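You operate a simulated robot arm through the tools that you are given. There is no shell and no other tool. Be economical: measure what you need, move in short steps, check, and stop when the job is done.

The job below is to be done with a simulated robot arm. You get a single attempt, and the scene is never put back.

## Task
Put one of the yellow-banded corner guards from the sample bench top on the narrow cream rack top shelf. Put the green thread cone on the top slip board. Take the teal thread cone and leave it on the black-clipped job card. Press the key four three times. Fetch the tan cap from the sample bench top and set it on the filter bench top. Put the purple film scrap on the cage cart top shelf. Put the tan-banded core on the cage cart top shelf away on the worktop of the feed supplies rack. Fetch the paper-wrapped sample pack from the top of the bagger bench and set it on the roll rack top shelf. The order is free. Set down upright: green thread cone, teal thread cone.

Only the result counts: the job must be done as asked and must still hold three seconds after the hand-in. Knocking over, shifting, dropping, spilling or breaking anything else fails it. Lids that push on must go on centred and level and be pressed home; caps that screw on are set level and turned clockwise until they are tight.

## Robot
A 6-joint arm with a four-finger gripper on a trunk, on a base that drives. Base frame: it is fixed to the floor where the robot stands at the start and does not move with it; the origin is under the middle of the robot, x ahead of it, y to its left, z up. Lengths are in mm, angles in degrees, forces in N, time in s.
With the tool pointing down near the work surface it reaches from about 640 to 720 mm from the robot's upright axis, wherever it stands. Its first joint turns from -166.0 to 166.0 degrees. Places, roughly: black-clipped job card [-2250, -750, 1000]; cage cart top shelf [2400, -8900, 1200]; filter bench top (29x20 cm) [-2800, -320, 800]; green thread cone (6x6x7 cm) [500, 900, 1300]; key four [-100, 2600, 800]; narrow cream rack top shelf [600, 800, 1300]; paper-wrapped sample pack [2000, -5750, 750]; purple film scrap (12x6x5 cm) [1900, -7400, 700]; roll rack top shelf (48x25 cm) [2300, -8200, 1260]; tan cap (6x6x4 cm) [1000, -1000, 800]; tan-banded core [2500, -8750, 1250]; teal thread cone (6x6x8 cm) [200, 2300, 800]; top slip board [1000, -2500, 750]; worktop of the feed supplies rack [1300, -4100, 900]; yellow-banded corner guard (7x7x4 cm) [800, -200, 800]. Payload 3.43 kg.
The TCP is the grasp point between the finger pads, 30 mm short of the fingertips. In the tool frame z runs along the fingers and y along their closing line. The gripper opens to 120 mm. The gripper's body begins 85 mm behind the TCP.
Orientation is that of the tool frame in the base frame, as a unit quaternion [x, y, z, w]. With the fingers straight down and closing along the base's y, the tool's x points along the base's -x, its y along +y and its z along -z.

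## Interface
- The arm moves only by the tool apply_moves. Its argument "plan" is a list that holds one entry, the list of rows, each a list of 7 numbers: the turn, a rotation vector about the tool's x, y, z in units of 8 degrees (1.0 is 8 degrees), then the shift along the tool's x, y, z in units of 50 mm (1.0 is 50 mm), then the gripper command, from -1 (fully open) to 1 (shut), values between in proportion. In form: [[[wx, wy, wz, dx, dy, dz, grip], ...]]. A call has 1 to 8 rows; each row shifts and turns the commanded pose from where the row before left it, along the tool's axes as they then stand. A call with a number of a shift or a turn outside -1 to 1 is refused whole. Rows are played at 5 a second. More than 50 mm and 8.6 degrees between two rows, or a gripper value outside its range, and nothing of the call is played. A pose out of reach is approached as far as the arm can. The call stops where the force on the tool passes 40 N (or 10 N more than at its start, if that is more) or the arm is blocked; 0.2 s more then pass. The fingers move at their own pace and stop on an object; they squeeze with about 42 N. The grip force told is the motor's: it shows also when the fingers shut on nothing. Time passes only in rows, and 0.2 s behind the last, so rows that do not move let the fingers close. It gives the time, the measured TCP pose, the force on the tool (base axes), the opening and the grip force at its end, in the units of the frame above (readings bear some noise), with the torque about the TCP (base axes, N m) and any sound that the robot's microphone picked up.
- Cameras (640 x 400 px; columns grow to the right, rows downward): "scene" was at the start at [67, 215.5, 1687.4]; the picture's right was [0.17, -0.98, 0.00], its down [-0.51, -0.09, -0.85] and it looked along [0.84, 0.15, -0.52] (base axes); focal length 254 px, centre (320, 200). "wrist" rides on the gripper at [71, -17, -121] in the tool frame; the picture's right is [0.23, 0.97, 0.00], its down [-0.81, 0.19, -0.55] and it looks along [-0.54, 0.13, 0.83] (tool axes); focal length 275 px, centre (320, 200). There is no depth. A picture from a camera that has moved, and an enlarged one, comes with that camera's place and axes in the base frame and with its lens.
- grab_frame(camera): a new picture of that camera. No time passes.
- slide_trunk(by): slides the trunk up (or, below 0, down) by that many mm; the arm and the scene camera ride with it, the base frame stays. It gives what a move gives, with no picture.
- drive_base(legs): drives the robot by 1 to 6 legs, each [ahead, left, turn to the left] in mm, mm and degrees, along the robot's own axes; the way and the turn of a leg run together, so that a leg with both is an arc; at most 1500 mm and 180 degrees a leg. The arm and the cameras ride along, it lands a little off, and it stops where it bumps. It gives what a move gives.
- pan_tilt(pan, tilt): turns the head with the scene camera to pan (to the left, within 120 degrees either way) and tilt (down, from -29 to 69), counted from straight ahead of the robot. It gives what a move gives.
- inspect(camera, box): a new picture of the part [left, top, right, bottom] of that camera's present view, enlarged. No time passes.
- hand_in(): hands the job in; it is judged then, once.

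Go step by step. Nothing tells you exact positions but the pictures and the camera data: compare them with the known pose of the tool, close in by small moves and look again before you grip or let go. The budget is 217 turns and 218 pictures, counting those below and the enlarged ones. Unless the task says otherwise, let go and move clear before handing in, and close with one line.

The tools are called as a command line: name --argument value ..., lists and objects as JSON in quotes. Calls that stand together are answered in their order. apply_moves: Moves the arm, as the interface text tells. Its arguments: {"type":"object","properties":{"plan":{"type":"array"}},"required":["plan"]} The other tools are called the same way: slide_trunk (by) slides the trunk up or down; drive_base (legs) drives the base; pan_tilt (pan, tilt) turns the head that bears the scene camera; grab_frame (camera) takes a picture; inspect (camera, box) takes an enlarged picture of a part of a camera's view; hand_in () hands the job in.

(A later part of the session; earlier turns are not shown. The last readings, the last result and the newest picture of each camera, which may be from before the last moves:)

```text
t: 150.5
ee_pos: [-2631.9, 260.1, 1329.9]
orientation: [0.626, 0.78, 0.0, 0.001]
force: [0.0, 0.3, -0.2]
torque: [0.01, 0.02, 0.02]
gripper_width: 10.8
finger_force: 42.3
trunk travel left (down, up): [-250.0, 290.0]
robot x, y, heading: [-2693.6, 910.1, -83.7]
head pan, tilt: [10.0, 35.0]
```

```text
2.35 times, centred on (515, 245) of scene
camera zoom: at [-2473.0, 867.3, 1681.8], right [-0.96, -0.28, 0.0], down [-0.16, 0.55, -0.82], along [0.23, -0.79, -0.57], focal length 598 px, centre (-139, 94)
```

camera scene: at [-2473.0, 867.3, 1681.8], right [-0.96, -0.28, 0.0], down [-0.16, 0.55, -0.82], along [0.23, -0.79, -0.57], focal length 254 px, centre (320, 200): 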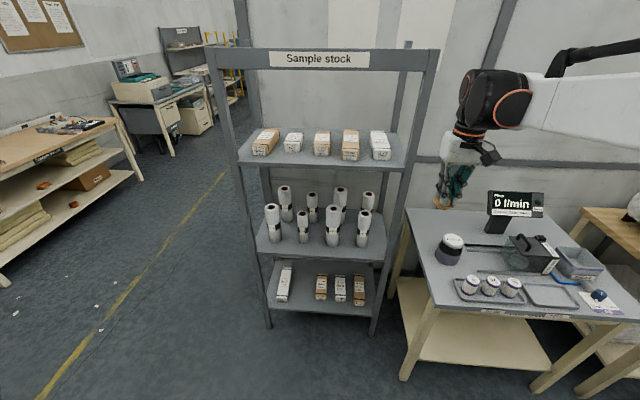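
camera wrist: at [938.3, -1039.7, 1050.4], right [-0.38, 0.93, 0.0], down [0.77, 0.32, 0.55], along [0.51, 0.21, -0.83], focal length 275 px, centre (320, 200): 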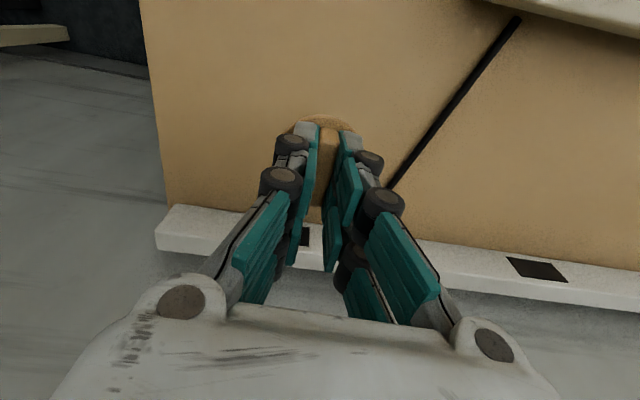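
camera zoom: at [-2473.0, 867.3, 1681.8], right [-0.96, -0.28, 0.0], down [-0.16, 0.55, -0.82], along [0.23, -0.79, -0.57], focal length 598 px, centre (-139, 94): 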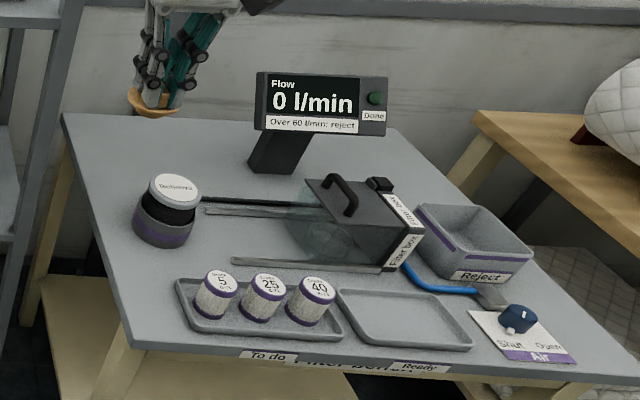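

The free part of the filter bench top is its back-left area near (-2800,-320), clear of the jar and rods. I position the robot square to the bench front.

drive_base --legs '[[0, -274, 0], [0, 0, 5], [400, 0, 0]]'

pan_tilt --pan 0 --tilt 60

grab_frame --camera "scene"

grab_frame --camera "wrist"

```text
t: 155.1
ee_pos: [-2779.0, -160.8, 1329.8]
orientation: [0.591, 0.807, 0.0, 0.0]
force: [0.8, 0.3, 0.0]
torque: [0.04, -0.02, 0.0]
gripper_width: 10.7
finger_force: 41.8
trunk travel left (down, up): [-250.0, 290.0]
robot x, y, heading: [-2891.8, 486.4, -78.9]
head pan, tilt: [10.0, 35.0]
```

```text
t: 156.0
ee_pos: [-2779.3, -159.7, 1329.8]
orientation: [0.593, 0.805, 0.0, 0.0]
force: [1.2, 0.7, -0.3]
torque: [0.01, 0.0, -0.02]
gripper_width: 10.9
finger_force: 42.0
trunk travel left (down, up): [-250.0, 290.0]
robot x, y, heading: [-2894.8, 484.3, -79.0]
head pan, tilt: [0.0, 60.0]
```

```text
147 pictures are left
camera scene: at [-2690.5, 476.8, 1647.5], right [-0.98, -0.19, 0.0], down [-0.17, 0.85, -0.5], along [0.1, -0.49, -0.87], focal length 254 px, centre (320, 200)
```

scene: 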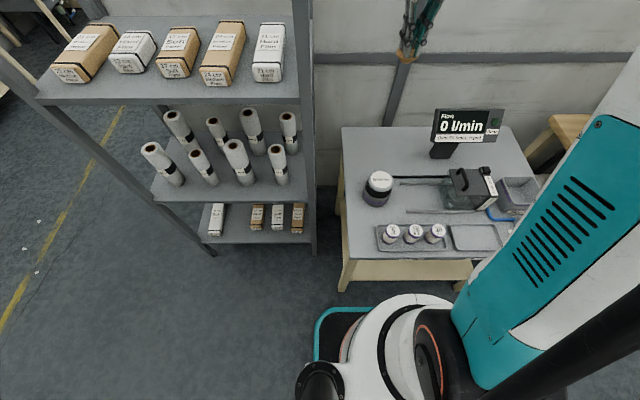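

```text
146 pictures are left
camera wrist: at [-2816.0, -96.2, 1450.4], right [0.86, 0.51, 0.0], down [0.43, -0.72, 0.55], along [0.28, -0.48, -0.83], focal length 275 px, centre (320, 200)
```

wrist: 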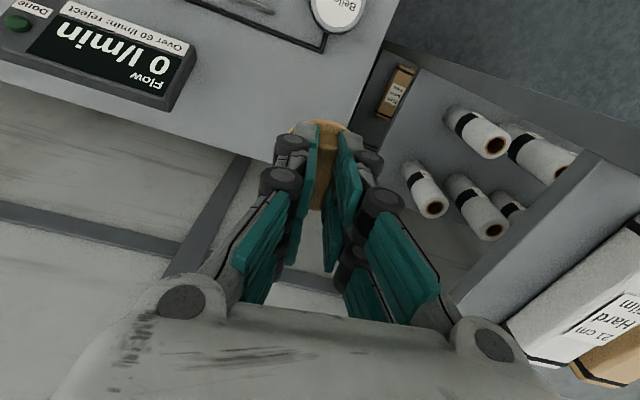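

Jar is at (-2798,-75), the bench surface ~810, back-left corner (-2622,-388). I move 60 mm closer, then set the cap near (-2775,-250).

drive_base --legs '[[60, 0, 0]]'

```text
t: 156.9
ee_pos: [-2765.7, -219.6, 1329.1]
orientation: [0.59, 0.807, 0.0, 0.001]
force: [-0.6, 0.1, -1.6]
torque: [0.06, -0.03, -0.01]
gripper_width: 10.9
finger_force: 41.8
trunk travel left (down, up): [-250.0, 290.0]
robot x, y, heading: [-2880.8, 427.2, -78.7]
head pan, tilt: [0.0, 60.0]
```

apply_moves --plan '[[[0, 0, 0, -0.59, -0.44, 0, 1], [0, 0, 0, 0, 0, 1, 1], [0, 0, 0, 0, 0, 1, 1], [0, 0, 0, 0, 0, 1, 1], [0, 0, 0, 0, 0, 1, 1], [0, 0, 0, 0, 0, 1, 1], [0, 0, 0, 0, 0, 1, 1], [0, 0, 0, 0, 0, 1, 1]]]'

grab_frame --camera "scene"

grab_frame --camera "wrist"

```text
t: 158.7
ee_pos: [-2779.2, -252.9, 979.3]
orientation: [0.59, 0.807, -0.001, 0.0]
force: [0.1, -0.7, -0.8]
torque: [-0.04, 0.01, -0.01]
gripper_width: 10.7
finger_force: 42.3
trunk travel left (down, up): [-250.0, 290.0]
robot x, y, heading: [-2882.0, 429.2, -79.0]
head pan, tilt: [0.0, 60.0]
```

```text
145 pictures are left
camera scene: at [-2678.7, 416.9, 1647.4], right [-0.98, -0.19, 0.0], down [-0.17, 0.85, -0.5], along [0.1, -0.49, -0.87], focal length 254 px, centre (320, 200)
```

scene: 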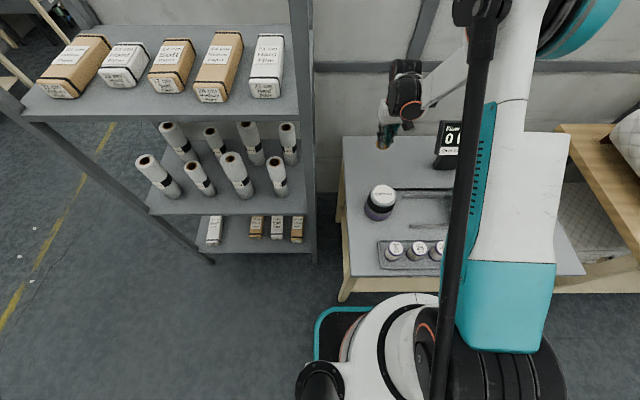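

```text
144 pictures are left
camera wrist: at [-2815.9, -189.8, 1100.1], right [0.86, 0.51, 0.0], down [0.43, -0.71, 0.55], along [0.28, -0.48, -0.83], focal length 275 px, centre (320, 200)
```

wrist: 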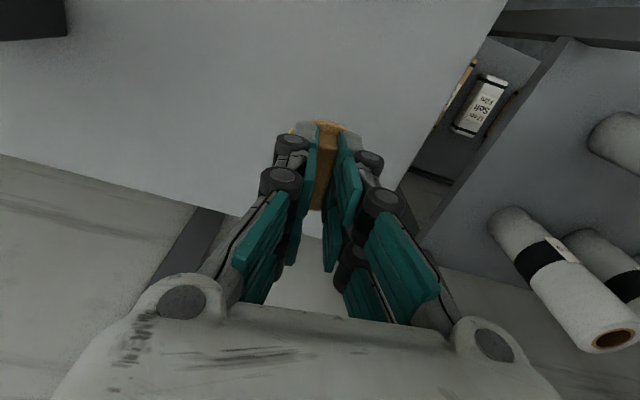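

apply_moves --plan '[[[0, 0, 0, 0, 0, 0.8, 1], [0, 0, 0, 0, 0, 0.7, 1], [0, 0, 0, 0, 0, 0.1, 1], [0, 0, 0, 0, 0, 0.1, 1]]]'

grab_frame --camera "wrist"

inspect --camera "scene" --box '[330, 110, 470, 230]'

```text
t: 159.7
ee_pos: [-2775.8, -254.3, 894.4]
orientation: [0.591, 0.807, -0.001, 0.001]
force: [0.4, -0.2, -0.3]
torque: [0.01, 0.01, 0.01]
gripper_width: 10.6
finger_force: 42.1
trunk travel left (down, up): [-250.0, 290.0]
robot x, y, heading: [-2879.1, 426.1, -79.0]
head pan, tilt: [0.0, 60.0]
```

```text
143 pictures are left
camera wrist: at [-2813.9, -190.8, 1015.3], right [0.86, 0.51, 0.0], down [0.43, -0.71, 0.55], along [0.28, -0.48, -0.83], focal length 275 px, centre (320, 200)
```

wrist: 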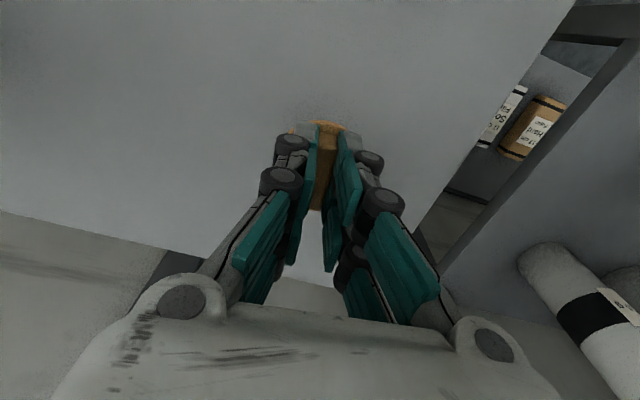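

```text
3.33 times, centred on (400, 170) of scene
camera zoom: at [-2678.8, 417.6, 1647.5], right [-0.98, -0.19, 0.0], down [-0.17, 0.85, -0.5], along [0.1, -0.49, -0.87], focal length 847 px, centre (53, 300)
```

zoom: 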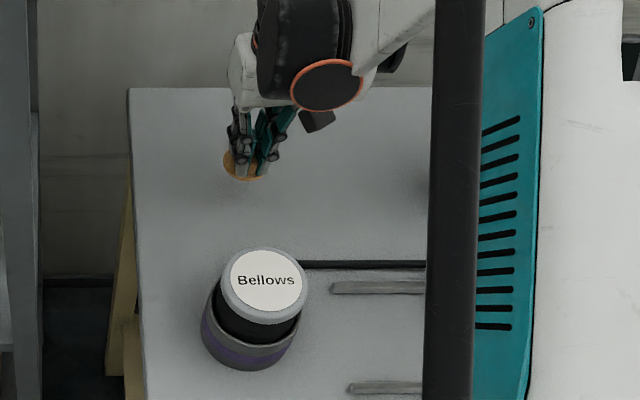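

apply_moves --plan '[[[0, 0, 0, 0, 0, 0.2, 1], [0, 0, 0, 0, 0, 0.1, 1], [0, 0, 0, 0, 0, 0.06, 1], [0, 0, 0, 0, 0, 0.06, 1]]]'

inspect --camera "scene" --box '[360, 130, 430, 180]'

```text
t: 160.7
ee_pos: [-2777.6, -254.6, 873.5]
orientation: [0.591, 0.807, -0.001, 0.001]
force: [-0.5, -0.4, 0.0]
torque: [-0.06, 0.01, -0.03]
gripper_width: 10.7
finger_force: 42.3
trunk travel left (down, up): [-250.0, 290.0]
robot x, y, heading: [-2882.7, 422.4, -78.7]
head pan, tilt: [0.0, 60.0]
```

```text
8.00 times, centred on (395, 155) of scene
camera zoom: at [-2678.8, 417.6, 1647.5], right [-0.98, -0.19, 0.0], down [-0.17, 0.85, -0.5], along [0.1, -0.49, -0.87], focal length 2032 px, centre (-280, 560)
```

zoom: 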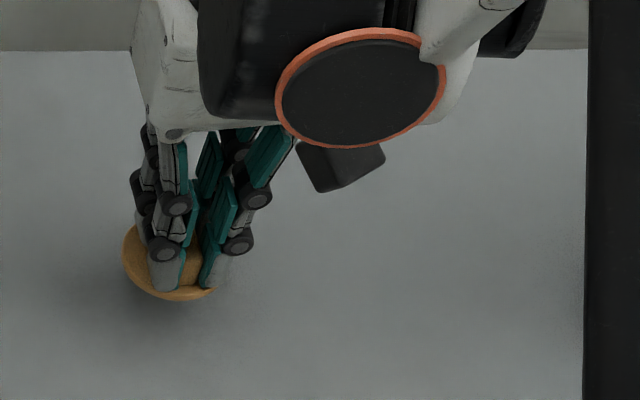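

apply_moves --plan '[[[0, 0, 0, 0, 0, 0.06, 1], [0, 0, 0, 0, 0, 0.06, 1], [0, 0, 0, 0, 0, 0.06, 1], [0, 0, 0, 0, 0, 0, 1]]]'

inspect --camera "scene" --box '[360, 130, 430, 180]'

```text
t: 161.7
ee_pos: [-2777.3, -253.5, 864.9]
orientation: [0.591, 0.807, 0.0, 0.001]
force: [0.1, -0.5, -0.4]
torque: [0.01, 0.05, 0.02]
gripper_width: 10.9
finger_force: 42.2
trunk travel left (down, up): [-250.0, 290.0]
robot x, y, heading: [-2884.1, 421.9, -78.8]
head pan, tilt: [0.0, 60.0]
```

```text
8.00 times, centred on (395, 155) of scene
camera zoom: at [-2678.8, 417.7, 1647.5], right [-0.98, -0.19, 0.0], down [-0.17, 0.85, -0.5], along [0.1, -0.49, -0.87], focal length 2032 px, centre (-280, 560)
```

zoom: 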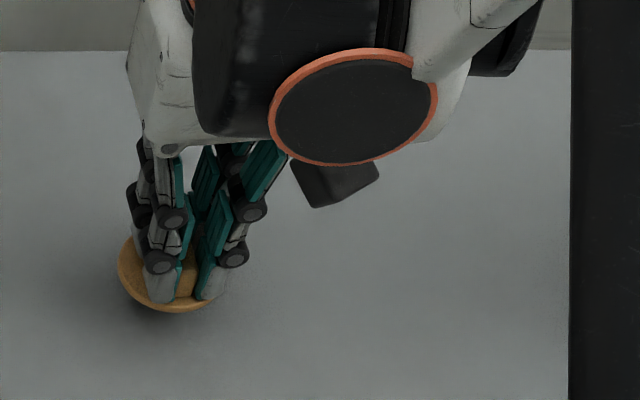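

apply_moves --plan '[[[0, 0, 0, 0, 0, 0.06, 1], [0, 0, 0, 0, 0, 0.06, 1], [0, 0, 0, 0, 0, 0.06, 1], [0, 0, 0, 0, 0, 0, 1]]]'

inspect --camera "scene" --box '[360, 130, 430, 180]'

```text
t: 162.7
ee_pos: [-2776.9, -254.7, 855.8]
orientation: [0.591, 0.806, -0.001, 0.001]
force: [-0.1, 0.5, -0.2]
torque: [0.01, -0.01, -0.03]
gripper_width: 11.0
finger_force: 42.0
trunk travel left (down, up): [-250.0, 290.0]
robot x, y, heading: [-2877.8, 426.4, -79.0]
head pan, tilt: [0.0, 60.0]
```

```text
8.00 times, centred on (395, 155) of scene
camera zoom: at [-2678.8, 417.7, 1647.5], right [-0.98, -0.19, 0.0], down [-0.17, 0.85, -0.5], along [0.1, -0.49, -0.87], focal length 2032 px, centre (-280, 560)
```

zoom: 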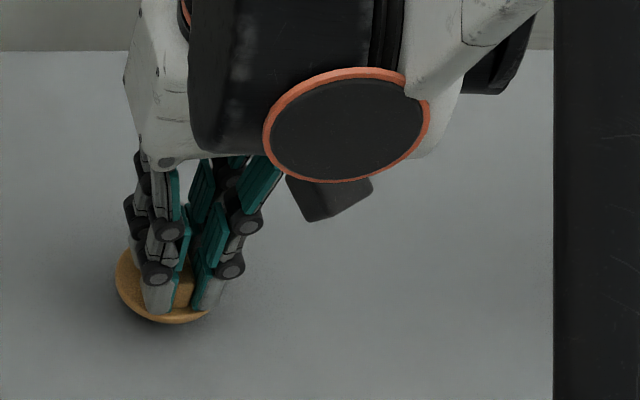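

apply_moves --plan '[[[0, 0, 0, 0, 0, 0.06, 1], [0, 0, 0, 0, 0, 0.06, 1], [0, 0, 0, 0, 0, 0.06, 1], [0, 0, 0, 0, 0, 0, 1]]]'

inspect --camera "scene" --box '[360, 130, 430, 180]'

```text
t: 163.7
ee_pos: [-2776.8, -254.4, 848.6]
orientation: [0.591, 0.807, -0.001, 0.002]
force: [1.1, -4.5, 32.3]
torque: [-0.27, -0.08, 0.0]
gripper_width: 10.9
finger_force: 41.9
trunk travel left (down, up): [-250.0, 290.0]
robot x, y, heading: [-2879.1, 425.3, -79.1]
head pan, tilt: [0.0, 60.0]
```

```text
8.00 times, centred on (395, 155) of scene
camera zoom: at [-2679.1, 420.2, 1647.8], right [-0.98, -0.19, 0.0], down [-0.17, 0.85, -0.5], along [0.1, -0.49, -0.87], focal length 2032 px, centre (-280, 560)
```

zoom: 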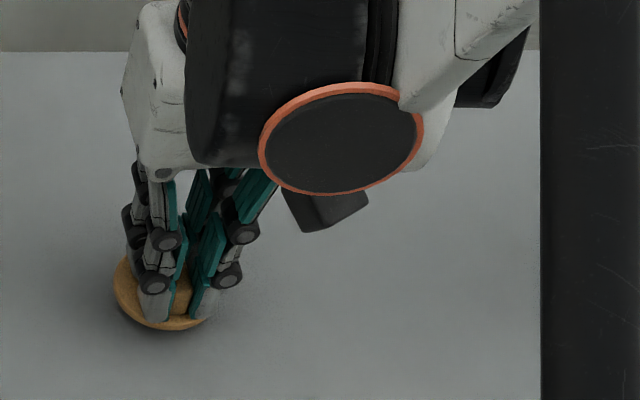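

Contact. Release and lift clear.

apply_moves --plan '[[[0, 0, 0, 0, 0, -0.05, 0.4], [0, 0, 0, 0, 0, 0, 0.4], [0, 0, 0, 0, 0, -0.5, 0.4], [0, 0, 0, 0, 0, -1, 0.4], [0, 0, 0, 0, 0, -1, 0.4], [0, 0, 0, 0, 0, -1, 0.4], [0, 0, 0, 0, 0, -1, 0.4], [0, 0, 0, 0, 0, -1, 0.4]]]'

grab_frame --camera "scene"

apply_moves --plan '[[[0, 0, 0, 0, 0, -1, 0.4], [0, 0, 0, 0, 0, -1, 0.4], [0, 0, 0, 0, 0, -1, 0.4], [0, 0, 0, 0, 0, -1, 0.4], [0, 0, 0, 0, 0, -1, 0.4]]]'

```text
t: 165.5
ee_pos: [-2775.9, -252.8, 1126.3]
orientation: [0.591, 0.807, -0.001, 0.001]
force: [-0.7, 0.2, 0.9]
torque: [0.0, -0.02, -0.02]
gripper_width: 36.0
finger_force: 0.0
trunk travel left (down, up): [-250.0, 290.0]
robot x, y, heading: [-2883.0, 424.3, -78.8]
head pan, tilt: [0.0, 60.0]
```

```text
137 pictures are left
camera scene: at [-2678.9, 418.5, 1647.5], right [-0.98, -0.19, 0.0], down [-0.17, 0.85, -0.5], along [0.1, -0.49, -0.87], focal length 254 px, centre (320, 200)
```

scene: 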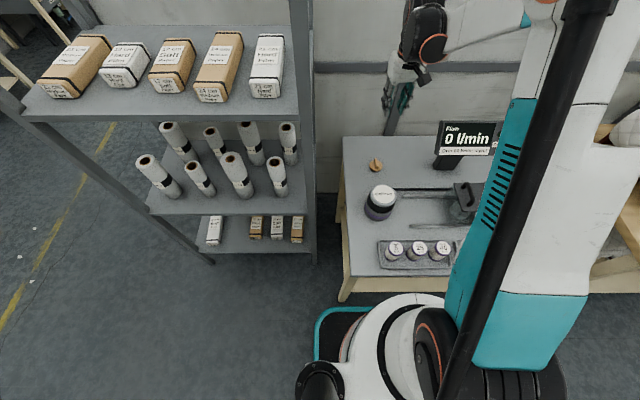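

```text
t: 166.7
ee_pos: [-2776.0, -253.9, 1373.5]
orientation: [0.59, 0.807, 0.0, 0.001]
force: [-0.3, 0.2, 0.3]
torque: [0.0, -0.01, 0.0]
gripper_width: 36.2
finger_force: 0.1
trunk travel left (down, up): [-250.0, 290.0]
robot x, y, heading: [-2879.4, 426.4, -79.0]
head pan, tilt: [0.0, 60.0]
```

The cap sits on the filter bench. Now to the bench with the keys and teal cone: back off and drive northeast.

drive_base --legs '[[-450, 0, 0], [0, 1500, 0], [0, 500, 0], [0, 0, 91]]'

pan_tilt --pan 30 --tilt 25

grab_frame --camera "scene"

```text
t: 182.8
ee_pos: [-315.4, 1297.0, 1374.3]
orientation: [-0.134, 0.991, 0.001, 0.001]
force: [0.5, -0.4, -0.2]
torque: [0.05, 0.02, 0.03]
gripper_width: 36.1
finger_force: 0.0
trunk travel left (down, up): [-250.0, 290.0]
robot x, y, heading: [-998.4, 1221.0, 9.1]
head pan, tilt: [0.0, 60.0]
```

```text
t: 183.8
ee_pos: [-315.7, 1296.8, 1373.7]
orientation: [-0.133, 0.991, 0.0, 0.0]
force: [0.8, 0.8, -0.6]
torque: [0.01, 0.01, -0.02]
gripper_width: 36.1
finger_force: 0.1
trunk travel left (down, up): [-250.0, 290.0]
robot x, y, heading: [-996.3, 1219.3, 9.0]
head pan, tilt: [30.0, 25.0]
```

```text
136 pictures are left
camera scene: at [-978.8, 1468.7, 1697.5], right [0.63, -0.78, 0.0], down [-0.33, -0.27, -0.91], along [0.7, 0.57, -0.42], focal length 254 px, centre (320, 200)
```

scene: 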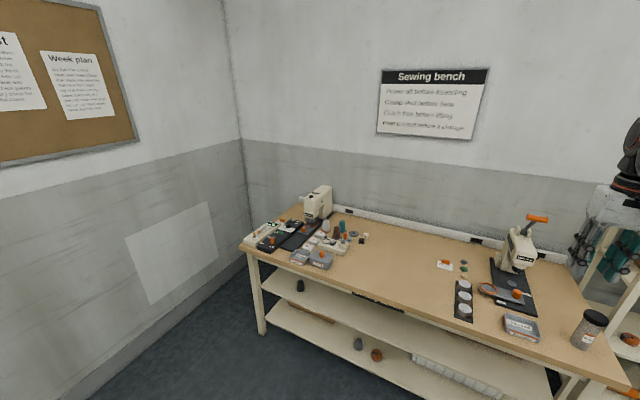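

inspect --camera "scene" --box '[230, 170, 390, 280]'

```text
3.64 times, centred on (310, 225) of scene
camera zoom: at [-978.8, 1468.7, 1697.5], right [0.63, -0.78, 0.0], down [-0.33, -0.27, -0.91], along [0.7, 0.57, -0.42], focal length 924 px, centre (356, 109)
```

zoom: 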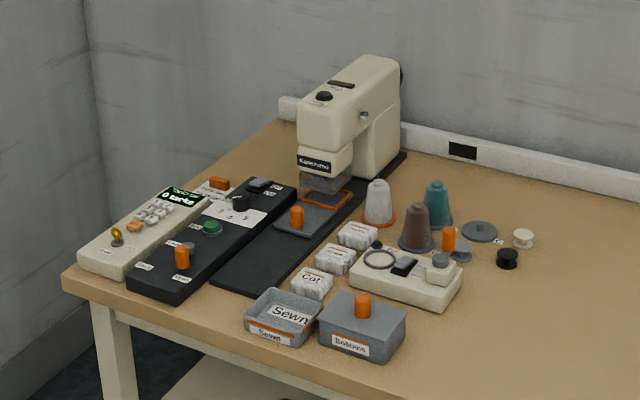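

The sewing bench: teal cone at ~(231,2260) with the brown cone in front; the keypad is at the left end. I drive over to the keypad first.

drive_base --legs '[[0, 1180, 3], [380, 0, 0]]'

pan_tilt --pan 0 --tilt 45

grab_frame --camera "scene"

grab_frame --camera "wrist"

```text
t: 191.9
ee_pos: [-133.4, 2553.3, 1374.2]
orientation: [-0.144, 0.99, -0.001, 0.0]
force: [0.4, 0.1, -0.4]
torque: [-0.01, 0.01, 0.01]
gripper_width: 36.0
finger_force: 0.0
trunk travel left (down, up): [-250.0, 290.0]
robot x, y, heading: [-814.3, 2458.8, 10.2]
head pan, tilt: [30.0, 25.0]
```

```text
t: 192.8
ee_pos: [-133.9, 2552.9, 1373.8]
orientation: [-0.144, 0.99, 0.0, 0.0]
force: [-0.3, -0.4, 0.4]
torque: [0.01, 0.01, 0.0]
gripper_width: 35.8
finger_force: 0.0
trunk travel left (down, up): [-250.0, 290.0]
robot x, y, heading: [-814.5, 2459.3, 10.5]
head pan, tilt: [0.0, 45.0]
```

```text
134 pictures are left
camera scene: at [-792.6, 2664.6, 1667.0], right [0.18, -0.98, 0.0], down [-0.7, -0.13, -0.71], along [0.7, 0.13, -0.71], focal length 254 px, centre (320, 200)
```

scene: 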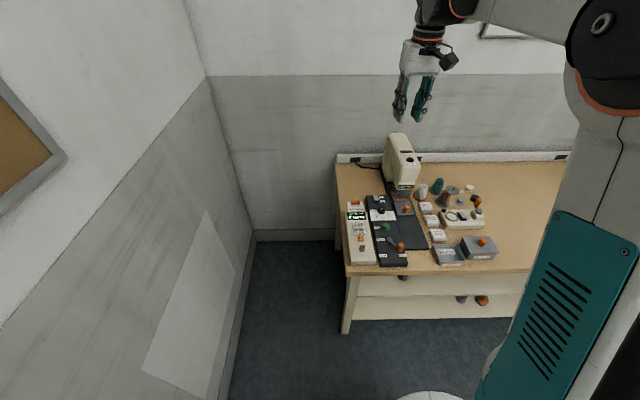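

```text
133 pictures are left
camera wrist: at [-197.9, 2516.2, 1494.1], right [-0.5, 0.87, 0.0], down [0.72, 0.42, 0.55], along [0.48, 0.28, -0.83], focal length 275 px, centre (320, 200)
```

wrist: 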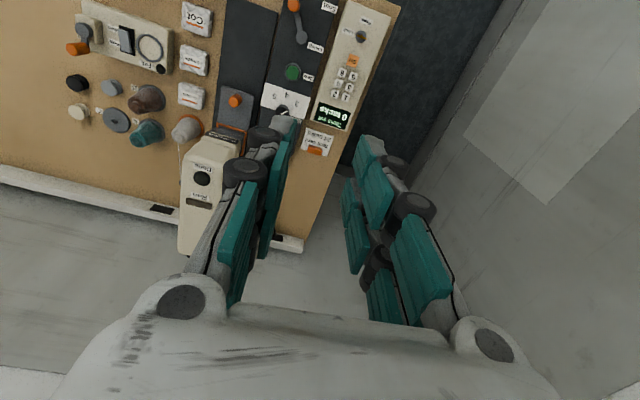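

inspect --camera "wrist" --box '[300, 10, 390, 160]'

inspect --camera "scene" --box '[335, 190, 415, 270]'

```text
2.67 times, centred on (345, 85) of wrist
camera zoom: at [-197.9, 2516.2, 1494.1], right [-0.5, 0.87, 0.0], down [0.72, 0.42, 0.55], along [0.48, 0.28, -0.83], focal length 734 px, centre (253, 507)
```

zoom: 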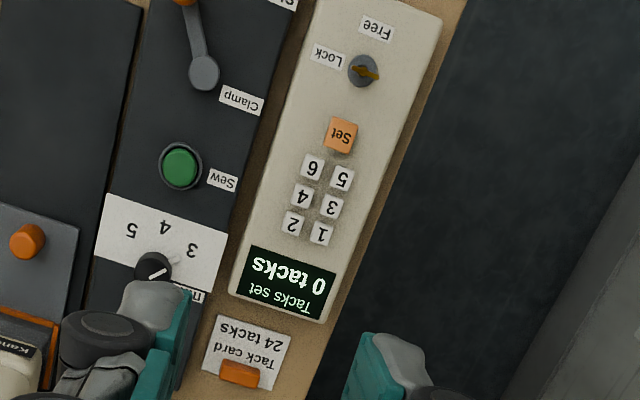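

```text
5.00 times, centred on (375, 230) of scene
camera zoom: at [-792.6, 2664.6, 1667.0], right [0.18, -0.98, 0.0], down [-0.7, -0.13, -0.71], along [0.7, 0.13, -0.71], focal length 1270 px, centre (45, 50)
```

zoom: 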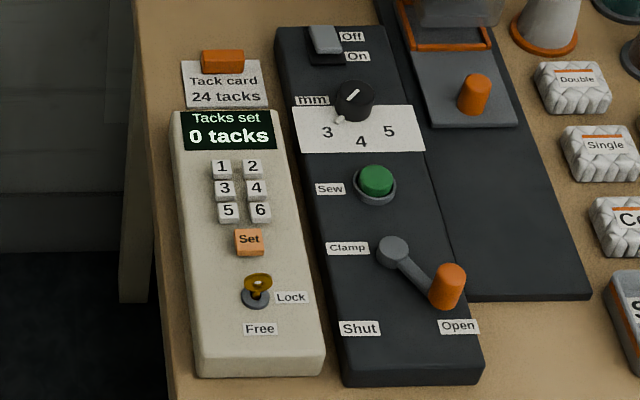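

The keypad has keys 1–6; key four is at about (-111,2614). I come 40 mm closer, align the closed fingers above it and lower.

drive_base --legs '[[40, 0, 0]]'

apply_moves --plan '[[[0, 0, 0.69, 0, 0, 0, 1], [0, 0, 0, 0.13, 0.56, 0.5, 1], [0, 0, 0, 0, 0.56, 0.7, 1], [0, 0, 0, 0, 0, 1, 1], [0, 0, 0, 0, 0, 1, 1], [0, 0, 0, 0, 0, 1, 1], [0, 0, 0, 0, 0, 1, 1], [0, 0, 0, 0, 0, 1, 1]]]'

grab_frame --camera "wrist"

inspect --camera "scene" --box '[320, 150, 440, 250]'

```text
t: 193.7
ee_pos: [-91.4, 2560.0, 1372.4]
orientation: [-0.145, 0.989, 0.0, -0.001]
force: [0.0, 0.0, 0.2]
torque: [0.01, 0.08, 0.01]
gripper_width: 36.0
finger_force: 0.0
trunk travel left (down, up): [-250.0, 290.0]
robot x, y, heading: [-776.4, 2465.3, 10.5]
head pan, tilt: [0.0, 45.0]
```

```text
t: 195.5
ee_pos: [-111.7, 2618.4, 1062.7]
orientation: [-0.097, 0.995, 0.0, 0.001]
force: [0.3, -0.3, 0.2]
torque: [0.0, 0.01, 0.02]
gripper_width: 0.3
finger_force: 32.9
trunk travel left (down, up): [-250.0, 290.0]
robot x, y, heading: [-776.0, 2463.1, 10.4]
head pan, tilt: [0.0, 45.0]
```

```text
130 pictures are left
camera wrist: at [-178.4, 2588.0, 1182.4], right [-0.41, 0.91, 0.0], down [0.76, 0.34, 0.55], along [0.5, 0.23, -0.83], focal length 275 px, centre (320, 200)
```

wrist: 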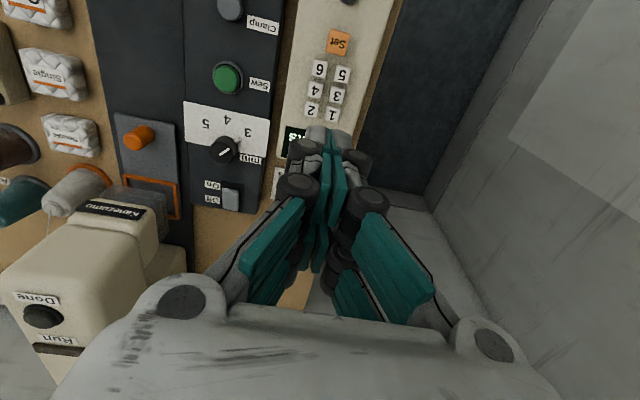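

```text
4.00 times, centred on (380, 200) of scene
camera zoom: at [-751.7, 2672.2, 1666.9], right [0.18, -0.98, 0.0], down [-0.7, -0.13, -0.71], along [0.7, 0.13, -0.71], focal length 1016 px, centre (80, 200)
```

zoom: 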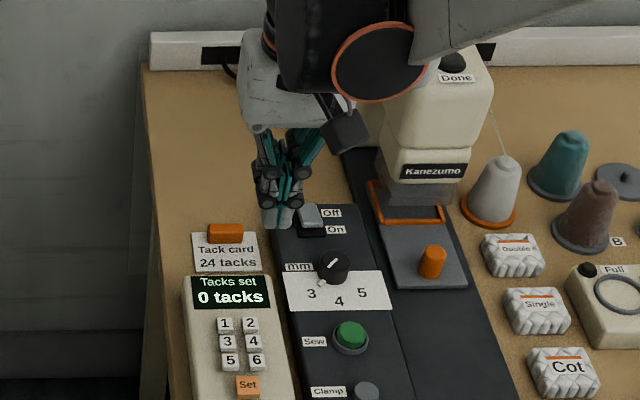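

apply_moves --plan '[[[0, 0, 0, 0.06, -0.11, 0.9, 1], [0, 0, 0, 0, 0, 0.9, 1], [0, 0, 0, 0, 0, 0.9, 1], [0, 0, 0, 0, 0, 0.3, 1]]]'

inspect --camera "wrist" --box '[240, 20, 440, 180]'

inspect --camera "scene" --box '[320, 150, 440, 250]'

```text
t: 196.5
ee_pos: [-109.7, 2609.1, 913.4]
orientation: [-0.097, 0.995, 0.0, 0.0]
force: [-0.6, 0.0, -0.5]
torque: [0.01, 0.01, 0.01]
gripper_width: 0.1
finger_force: 33.1
trunk travel left (down, up): [-250.0, 290.0]
robot x, y, heading: [-768.5, 2461.8, 10.4]
head pan, tilt: [0.0, 45.0]
```

```text
2.50 times, centred on (340, 100) of wrist
camera zoom: at [-176.6, 2578.4, 1034.9], right [-0.41, 0.91, 0.0], down [0.76, 0.34, 0.55], along [0.5, 0.23, -0.83], focal length 688 px, centre (270, 450)
```

zoom: 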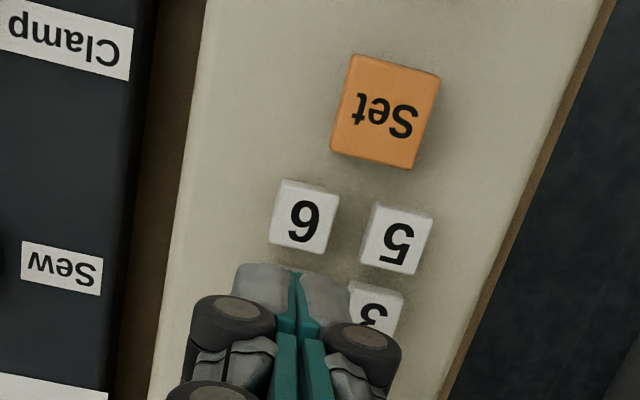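

```text
4.00 times, centred on (380, 200) of scene
camera zoom: at [-751.9, 2672.0, 1666.9], right [0.18, -0.98, 0.0], down [-0.7, -0.13, -0.71], along [0.7, 0.13, -0.71], focal length 1016 px, centre (80, 200)
```

zoom: 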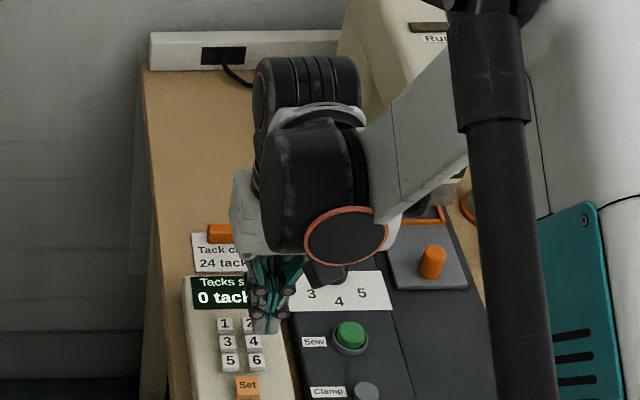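

apply_moves --plan '[[[0, 0, 0, 0, 0.1, 0.25, 1], [0, 0, 0, 0, 0, 0.2, 1]]]'

inspect --camera "wrist" --box '[260, 60, 400, 180]'

inspect --camera "scene" --box '[350, 200, 410, 250]'

```text
t: 197.1
ee_pos: [-111.8, 2613.2, 891.9]
orientation: [-0.096, 0.995, 0.001, 0.001]
force: [-0.4, -1.0, 0.1]
torque: [0.0, 0.0, 0.01]
gripper_width: 0.1
finger_force: 33.2
trunk travel left (down, up): [-250.0, 290.0]
robot x, y, heading: [-777.7, 2466.2, 10.4]
head pan, tilt: [0.0, 45.0]
```

```text
3.33 times, centred on (330, 120) of wrist
camera zoom: at [-178.4, 2582.3, 1012.7], right [-0.41, 0.91, 0.0], down [0.76, 0.34, 0.55], along [0.5, 0.23, -0.83], focal length 918 px, centre (287, 467)
```

zoom: 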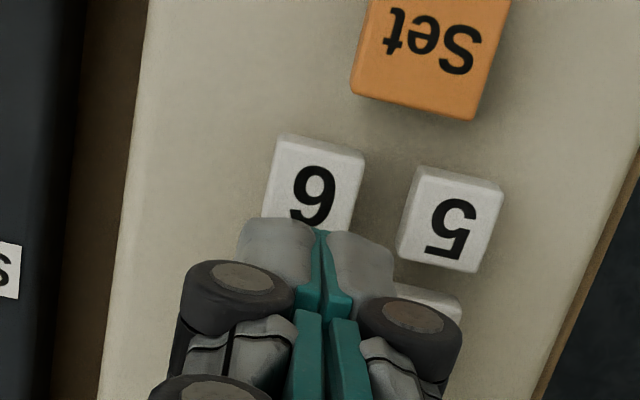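

```text
8.00 times, centred on (380, 225) of scene
camera zoom: at [-752.3, 2672.0, 1666.9], right [0.18, -0.98, 0.0], down [-0.7, -0.13, -0.71], along [0.7, 0.13, -0.71], focal length 2032 px, centre (-160, 0)
```

zoom: 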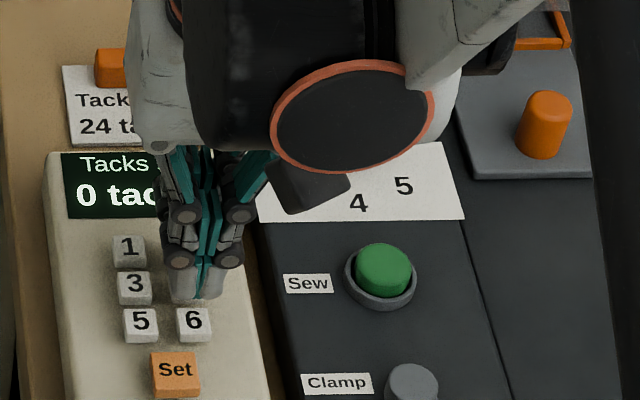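

The finger mesh looks two-pronged and wide across x, so to press only key 4 I'll turn the gripper 90° and offset slightly away from key 3.

apply_moves --plan '[[[0, 0, 0, 0, 0, -0.8, 1], [0, 0, 1, 0, 0, 0, 1], [0, 0, 1, 0, 0, 0, 1], [0, 0, 1, 0, 0, 0, 1], [0, 0, 1, 0, 0, 0, 1], [0, 0, 1, 0, 0, 0, 1], [0, 0, 1, 0, 0, 0, 1], [0, 0, 1, 0, 0, 0, 1]]]'

apply_moves --plan '[[[0, 0, 1, 0, 0, 0, 1], [0, 0, 1, 0, 0, 0, 1], [0, 0, 1, 0, 0, 0, 1], [0, 0, 1, 0, 0, 0, 1], [0, 0, 0.25, 0, 0, 0, 1]]]'

inspect --camera "wrist" --box '[220, 20, 420, 180]'

inspect --camera "scene" --box '[350, 190, 410, 250]'

```text
t: 198.9
ee_pos: [-113.7, 2613.6, 929.6]
orientation: [0.383, 0.924, 0.0, 0.001]
force: [-0.9, 0.0, 0.6]
torque: [-0.03, 0.0, -0.03]
gripper_width: 0.0
finger_force: 33.5
trunk travel left (down, up): [-250.0, 290.0]
robot x, y, heading: [-774.0, 2466.7, 9.8]
head pan, tilt: [0.0, 45.0]
```

```text
t: 200.1
ee_pos: [-112.9, 2611.8, 931.3]
orientation: [0.635, 0.772, 0.001, 0.001]
force: [-0.5, 0.1, 0.0]
torque: [0.01, 0.0, -0.03]
gripper_width: 0.0
finger_force: 33.2
trunk travel left (down, up): [-250.0, 290.0]
robot x, y, heading: [-777.0, 2465.0, 10.4]
head pan, tilt: [0.0, 45.0]
```

```text
2.50 times, centred on (320, 100) of wrist
camera zoom: at [-142.7, 2679.5, 1051.6], right [0.91, 0.41, 0.0], down [0.34, -0.76, 0.55], along [0.23, -0.5, -0.83], focal length 688 px, centre (320, 450)
```

zoom: 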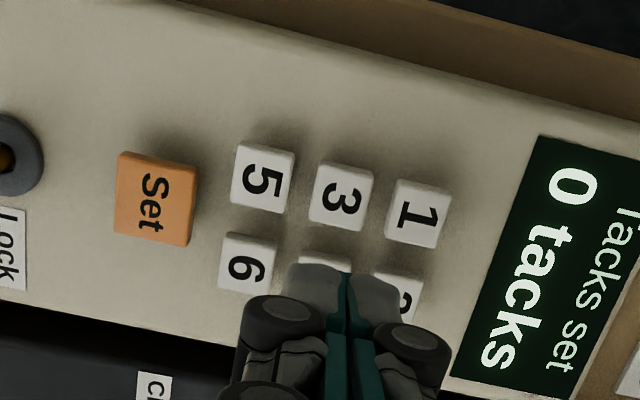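

```text
6.67 times, centred on (380, 220) of scene
camera zoom: at [-752.4, 2671.9, 1667.0], right [0.18, -0.98, 0.0], down [-0.7, -0.13, -0.71], along [0.7, 0.13, -0.71], focal length 1694 px, centre (-80, 67)
```

zoom: 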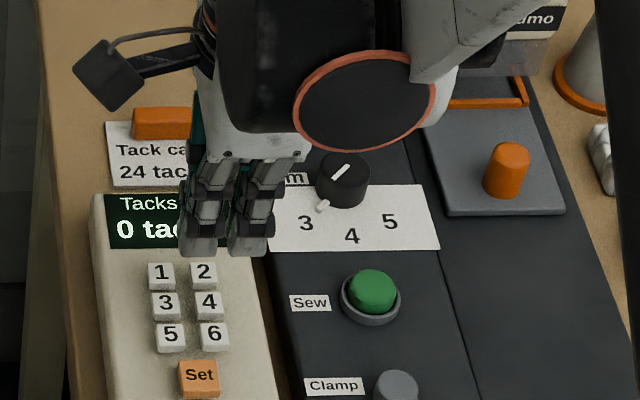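

apply_moves --plan '[[[0, 0, 0, -0.2, 0.02, 0.4, 1], [0, 0, 0, 0, 0, 0.36, 1]]]'

inspect --camera "scene" --box '[350, 190, 410, 250]'

inspect --camera "wrist" --box '[220, 20, 420, 180]'

```text
t: 200.7
ee_pos: [-106.8, 2603.4, 893.4]
orientation: [0.636, 0.771, 0.001, 0.001]
force: [0.9, -0.5, -0.7]
torque: [0.01, 0.01, 0.01]
gripper_width: 0.0
finger_force: 33.5
trunk travel left (down, up): [-250.0, 290.0]
robot x, y, heading: [-774.9, 2464.6, 10.2]
head pan, tilt: [0.0, 45.0]
```

```text
6.67 times, centred on (380, 220) of scene
camera zoom: at [-752.0, 2671.8, 1666.9], right [0.18, -0.98, 0.0], down [-0.7, -0.13, -0.71], along [0.7, 0.13, -0.71], focal length 1694 px, centre (-80, 67)
```

zoom: 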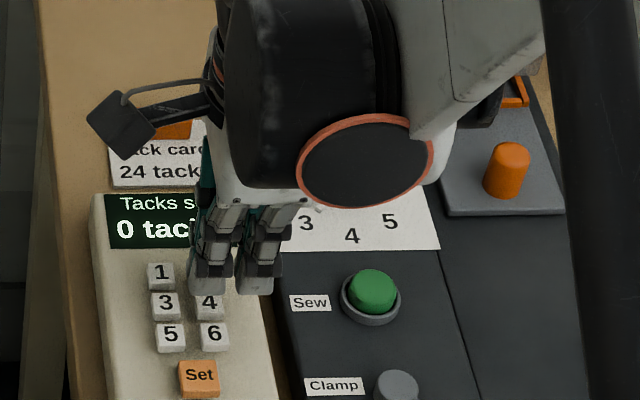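

```text
2.50 times, centred on (320, 100) of wrist
camera zoom: at [-139.3, 2670.1, 1013.5], right [0.91, 0.41, 0.0], down [0.34, -0.76, 0.55], along [0.23, -0.5, -0.83], focal length 688 px, centre (320, 450)
```

zoom: 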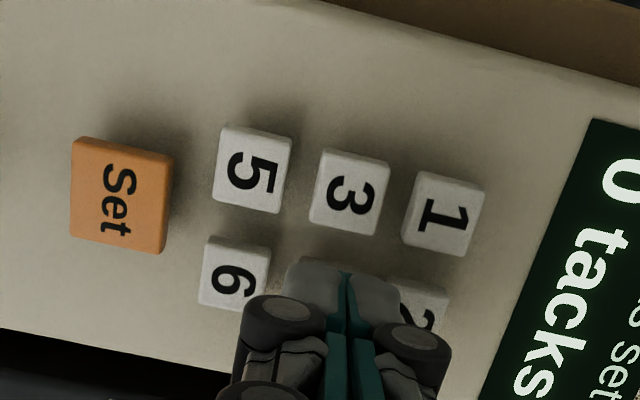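

Alignment relative to key 4 is right. I lower in small steps to find contact.

apply_moves --plan '[[[0, 0, 0, 0, 0, 0.08, 1], [0, 0, 0, 0, 0, 0.06, 1], [0, 0, 0, 0, 0, 0, 1]]]'

apply_moves --plan '[[[0, 0, 0, 0, 0, 0.06, 1], [0, 0, 0, 0, 0, 0, 1]]]'

inspect --camera "scene" --box '[350, 200, 410, 250]'

```text
t: 201.5
ee_pos: [-108.9, 2603.6, 886.1]
orientation: [0.635, 0.772, 0.001, 0.0]
force: [-0.3, -0.1, -0.6]
torque: [-0.02, 0.02, 0.01]
gripper_width: 0.2
finger_force: 33.3
trunk travel left (down, up): [-250.0, 290.0]
robot x, y, heading: [-774.4, 2463.9, 10.4]
head pan, tilt: [0.0, 45.0]
```

```text
t: 202.1
ee_pos: [-108.7, 2603.7, 882.5]
orientation: [0.636, 0.772, 0.0, 0.001]
force: [-0.6, -0.6, 0.3]
torque: [-0.01, 0.01, 0.0]
gripper_width: 0.0
finger_force: 33.4
trunk travel left (down, up): [-250.0, 290.0]
robot x, y, heading: [-773.3, 2463.5, 10.4]
head pan, tilt: [0.0, 45.0]
```

```text
8.00 times, centred on (380, 225) of scene
camera zoom: at [-752.4, 2671.9, 1667.0], right [0.18, -0.98, 0.0], down [-0.7, -0.13, -0.71], along [0.7, 0.13, -0.71], focal length 2032 px, centre (-160, 0)
```

zoom: 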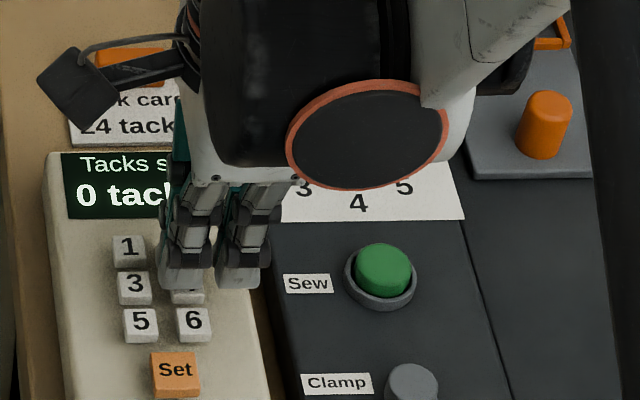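

apply_moves --plan '[[[0, 0, 0, 0, 0, 0.04, 1], [0, 0, 0, 0, 0, 0, 1]]]'

apply_moves --plan '[[[0, 0, 0, 0, 0, 0.04, 1], [0, 0, 0, 0, 0, 0, 1]]]'

inspect --camera "scene" --box '[350, 200, 410, 250]'

```text
t: 202.7
ee_pos: [-111.2, 2603.7, 881.3]
orientation: [0.635, 0.773, 0.0, 0.001]
force: [-0.6, -0.3, 0.8]
torque: [0.0, 0.02, 0.06]
gripper_width: 0.0
finger_force: 33.1
trunk travel left (down, up): [-250.0, 290.0]
robot x, y, heading: [-775.2, 2461.8, 10.3]
head pan, tilt: [0.0, 45.0]
```

```text
t: 203.3
ee_pos: [-111.5, 2603.4, 878.2]
orientation: [0.636, 0.772, 0.001, 0.001]
force: [0.3, 0.4, -0.5]
torque: [-0.02, 0.01, 0.01]
gripper_width: 0.0
finger_force: 33.0
trunk travel left (down, up): [-250.0, 290.0]
robot x, y, heading: [-775.4, 2467.0, 10.1]
head pan, tilt: [0.0, 45.0]
```

```text
8.00 times, centred on (380, 225) of scene
camera zoom: at [-752.4, 2671.9, 1667.0], right [0.18, -0.98, 0.0], down [-0.7, -0.13, -0.71], along [0.7, 0.13, -0.71], focal length 2032 px, centre (-160, 0)
```

zoom: 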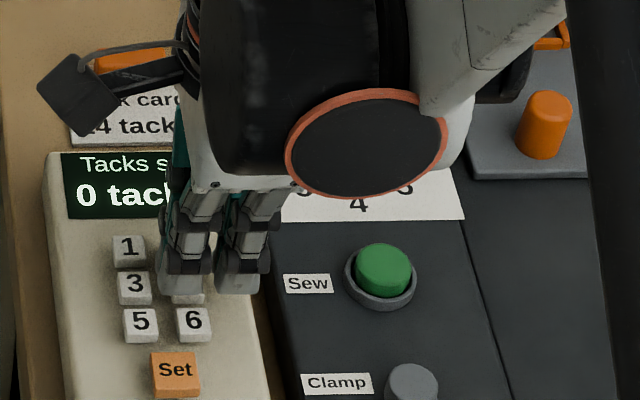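

apply_moves --plan '[[[0, 0, 0, 0, 0, 0.04, 1], [0, 0, 0, 0, 0, 0, 1]]]'

apply_moves --plan '[[[0, 0, 0, 0, 0, 0.04, 1], [0, 0, 0, 0, 0, 0, 1]]]'

inspect --camera "scene" --box '[350, 200, 410, 250]'

```text
t: 203.9
ee_pos: [-109.7, 2602.9, 877.0]
orientation: [0.635, 0.772, 0.001, 0.001]
force: [0.4, -0.2, 0.0]
torque: [0.0, -0.01, -0.02]
gripper_width: 0.2
finger_force: 33.2
trunk travel left (down, up): [-250.0, 290.0]
robot x, y, heading: [-775.1, 2464.0, 10.6]
head pan, tilt: [0.0, 45.0]
```

```text
t: 204.5
ee_pos: [-109.1, 2604.5, 873.8]
orientation: [0.635, 0.772, 0.001, 0.001]
force: [1.2, -0.6, 0.4]
torque: [0.03, -0.01, -0.01]
gripper_width: 6.1
finger_force: 33.0
trunk travel left (down, up): [-250.0, 290.0]
robot x, y, heading: [-775.3, 2465.0, 10.4]
head pan, tilt: [0.0, 45.0]
```

```text
8.00 times, centred on (380, 225) of scene
camera zoom: at [-752.4, 2671.9, 1667.0], right [0.18, -0.98, 0.0], down [-0.7, -0.13, -0.71], along [0.7, 0.13, -0.71], focal length 2032 px, centre (-160, 0)
```

zoom: 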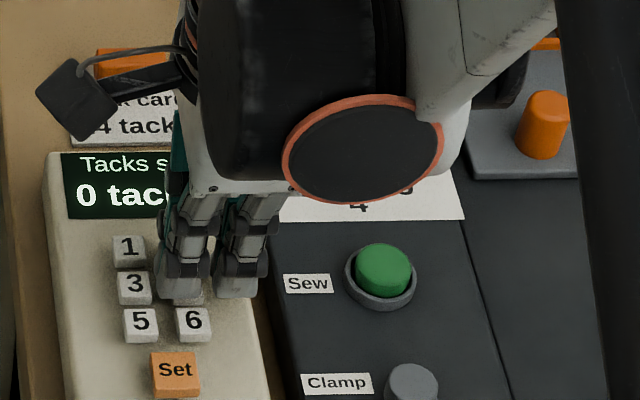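

apply_moves --plan '[[[0, 0, 0, 0, 0, 0, 1]]]'

inspect --camera "wrist" --box '[250, 40, 390, 180]'

```text
t: 204.9
ee_pos: [-109.1, 2603.6, 874.6]
orientation: [0.635, 0.772, 0.0, 0.001]
force: [0.2, 0.0, 0.1]
torque: [0.0, 0.01, -0.01]
gripper_width: 6.1
finger_force: 33.2
trunk travel left (down, up): [-250.0, 290.0]
robot x, y, heading: [-776.1, 2465.9, 10.6]
head pan, tilt: [0.0, 45.0]
```

```text
2.86 times, centred on (320, 110) of wrist
camera zoom: at [-140.0, 2670.5, 995.1], right [0.91, 0.41, 0.0], down [0.34, -0.76, 0.55], along [0.23, -0.5, -0.83], focal length 786 px, centre (320, 457)
```

zoom: 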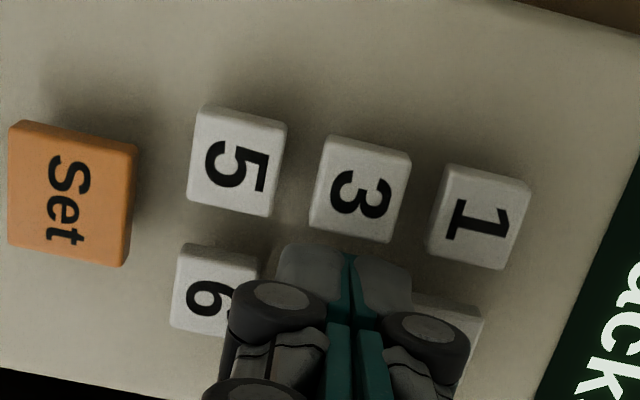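

The closed fingers got wedged apart slightly without pressing. I'll raise and press with one finger only (opened 36 mm), the other landing beyond key 2 over the flat display.

apply_moves --plan '[[[0, 0, 0, 0, 0, -0.5, 1], [0, 0, 0, 0, 0, 0, 0.4], [0, 0, 0, 0, 0.46, 0, 0.4], [0, 0, 0, 0, 0, 0.2, 0.4]]]'

inspect --camera "wrist" --box '[220, 20, 420, 180]'

inspect --camera "scene" --box '[350, 200, 410, 250]'

```text
t: 205.9
ee_pos: [-87.3, 2606.3, 890.3]
orientation: [0.635, 0.772, 0.001, 0.001]
force: [0.4, 0.4, 0.0]
torque: [0.01, 0.01, 0.03]
gripper_width: 35.9
finger_force: 0.2
trunk travel left (down, up): [-250.0, 290.0]
robot x, y, heading: [-776.6, 2463.1, 9.9]
head pan, tilt: [0.0, 45.0]
```

```text
2.50 times, centred on (320, 100) of wrist
camera zoom: at [-117.8, 2673.0, 1009.3], right [0.91, 0.41, 0.0], down [0.34, -0.76, 0.55], along [0.23, -0.5, -0.83], focal length 688 px, centre (320, 450)
```

zoom: 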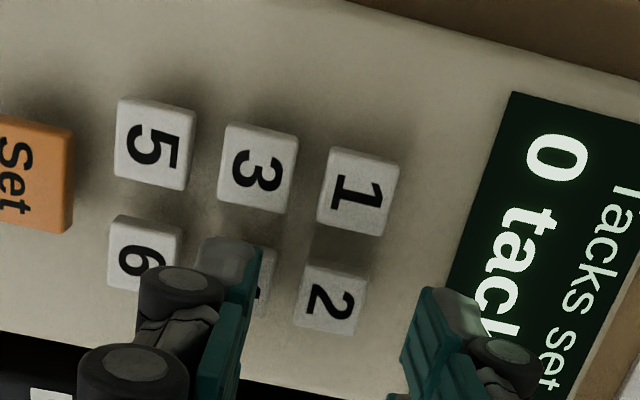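

```text
8.00 times, centred on (380, 225) of scene
camera zoom: at [-752.4, 2671.9, 1666.9], right [0.18, -0.98, 0.0], down [-0.7, -0.13, -0.71], along [0.7, 0.13, -0.71], focal length 2032 px, centre (-160, 0)
```

zoom: 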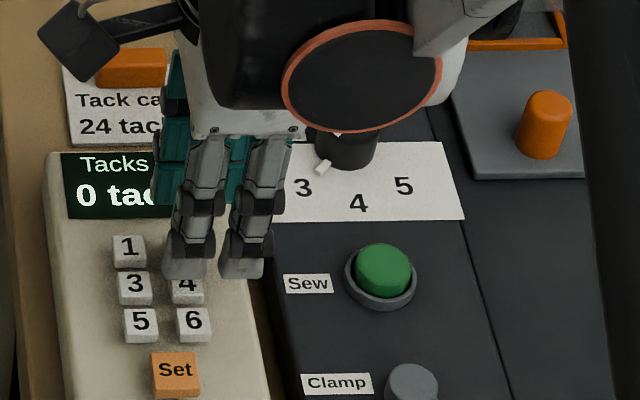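

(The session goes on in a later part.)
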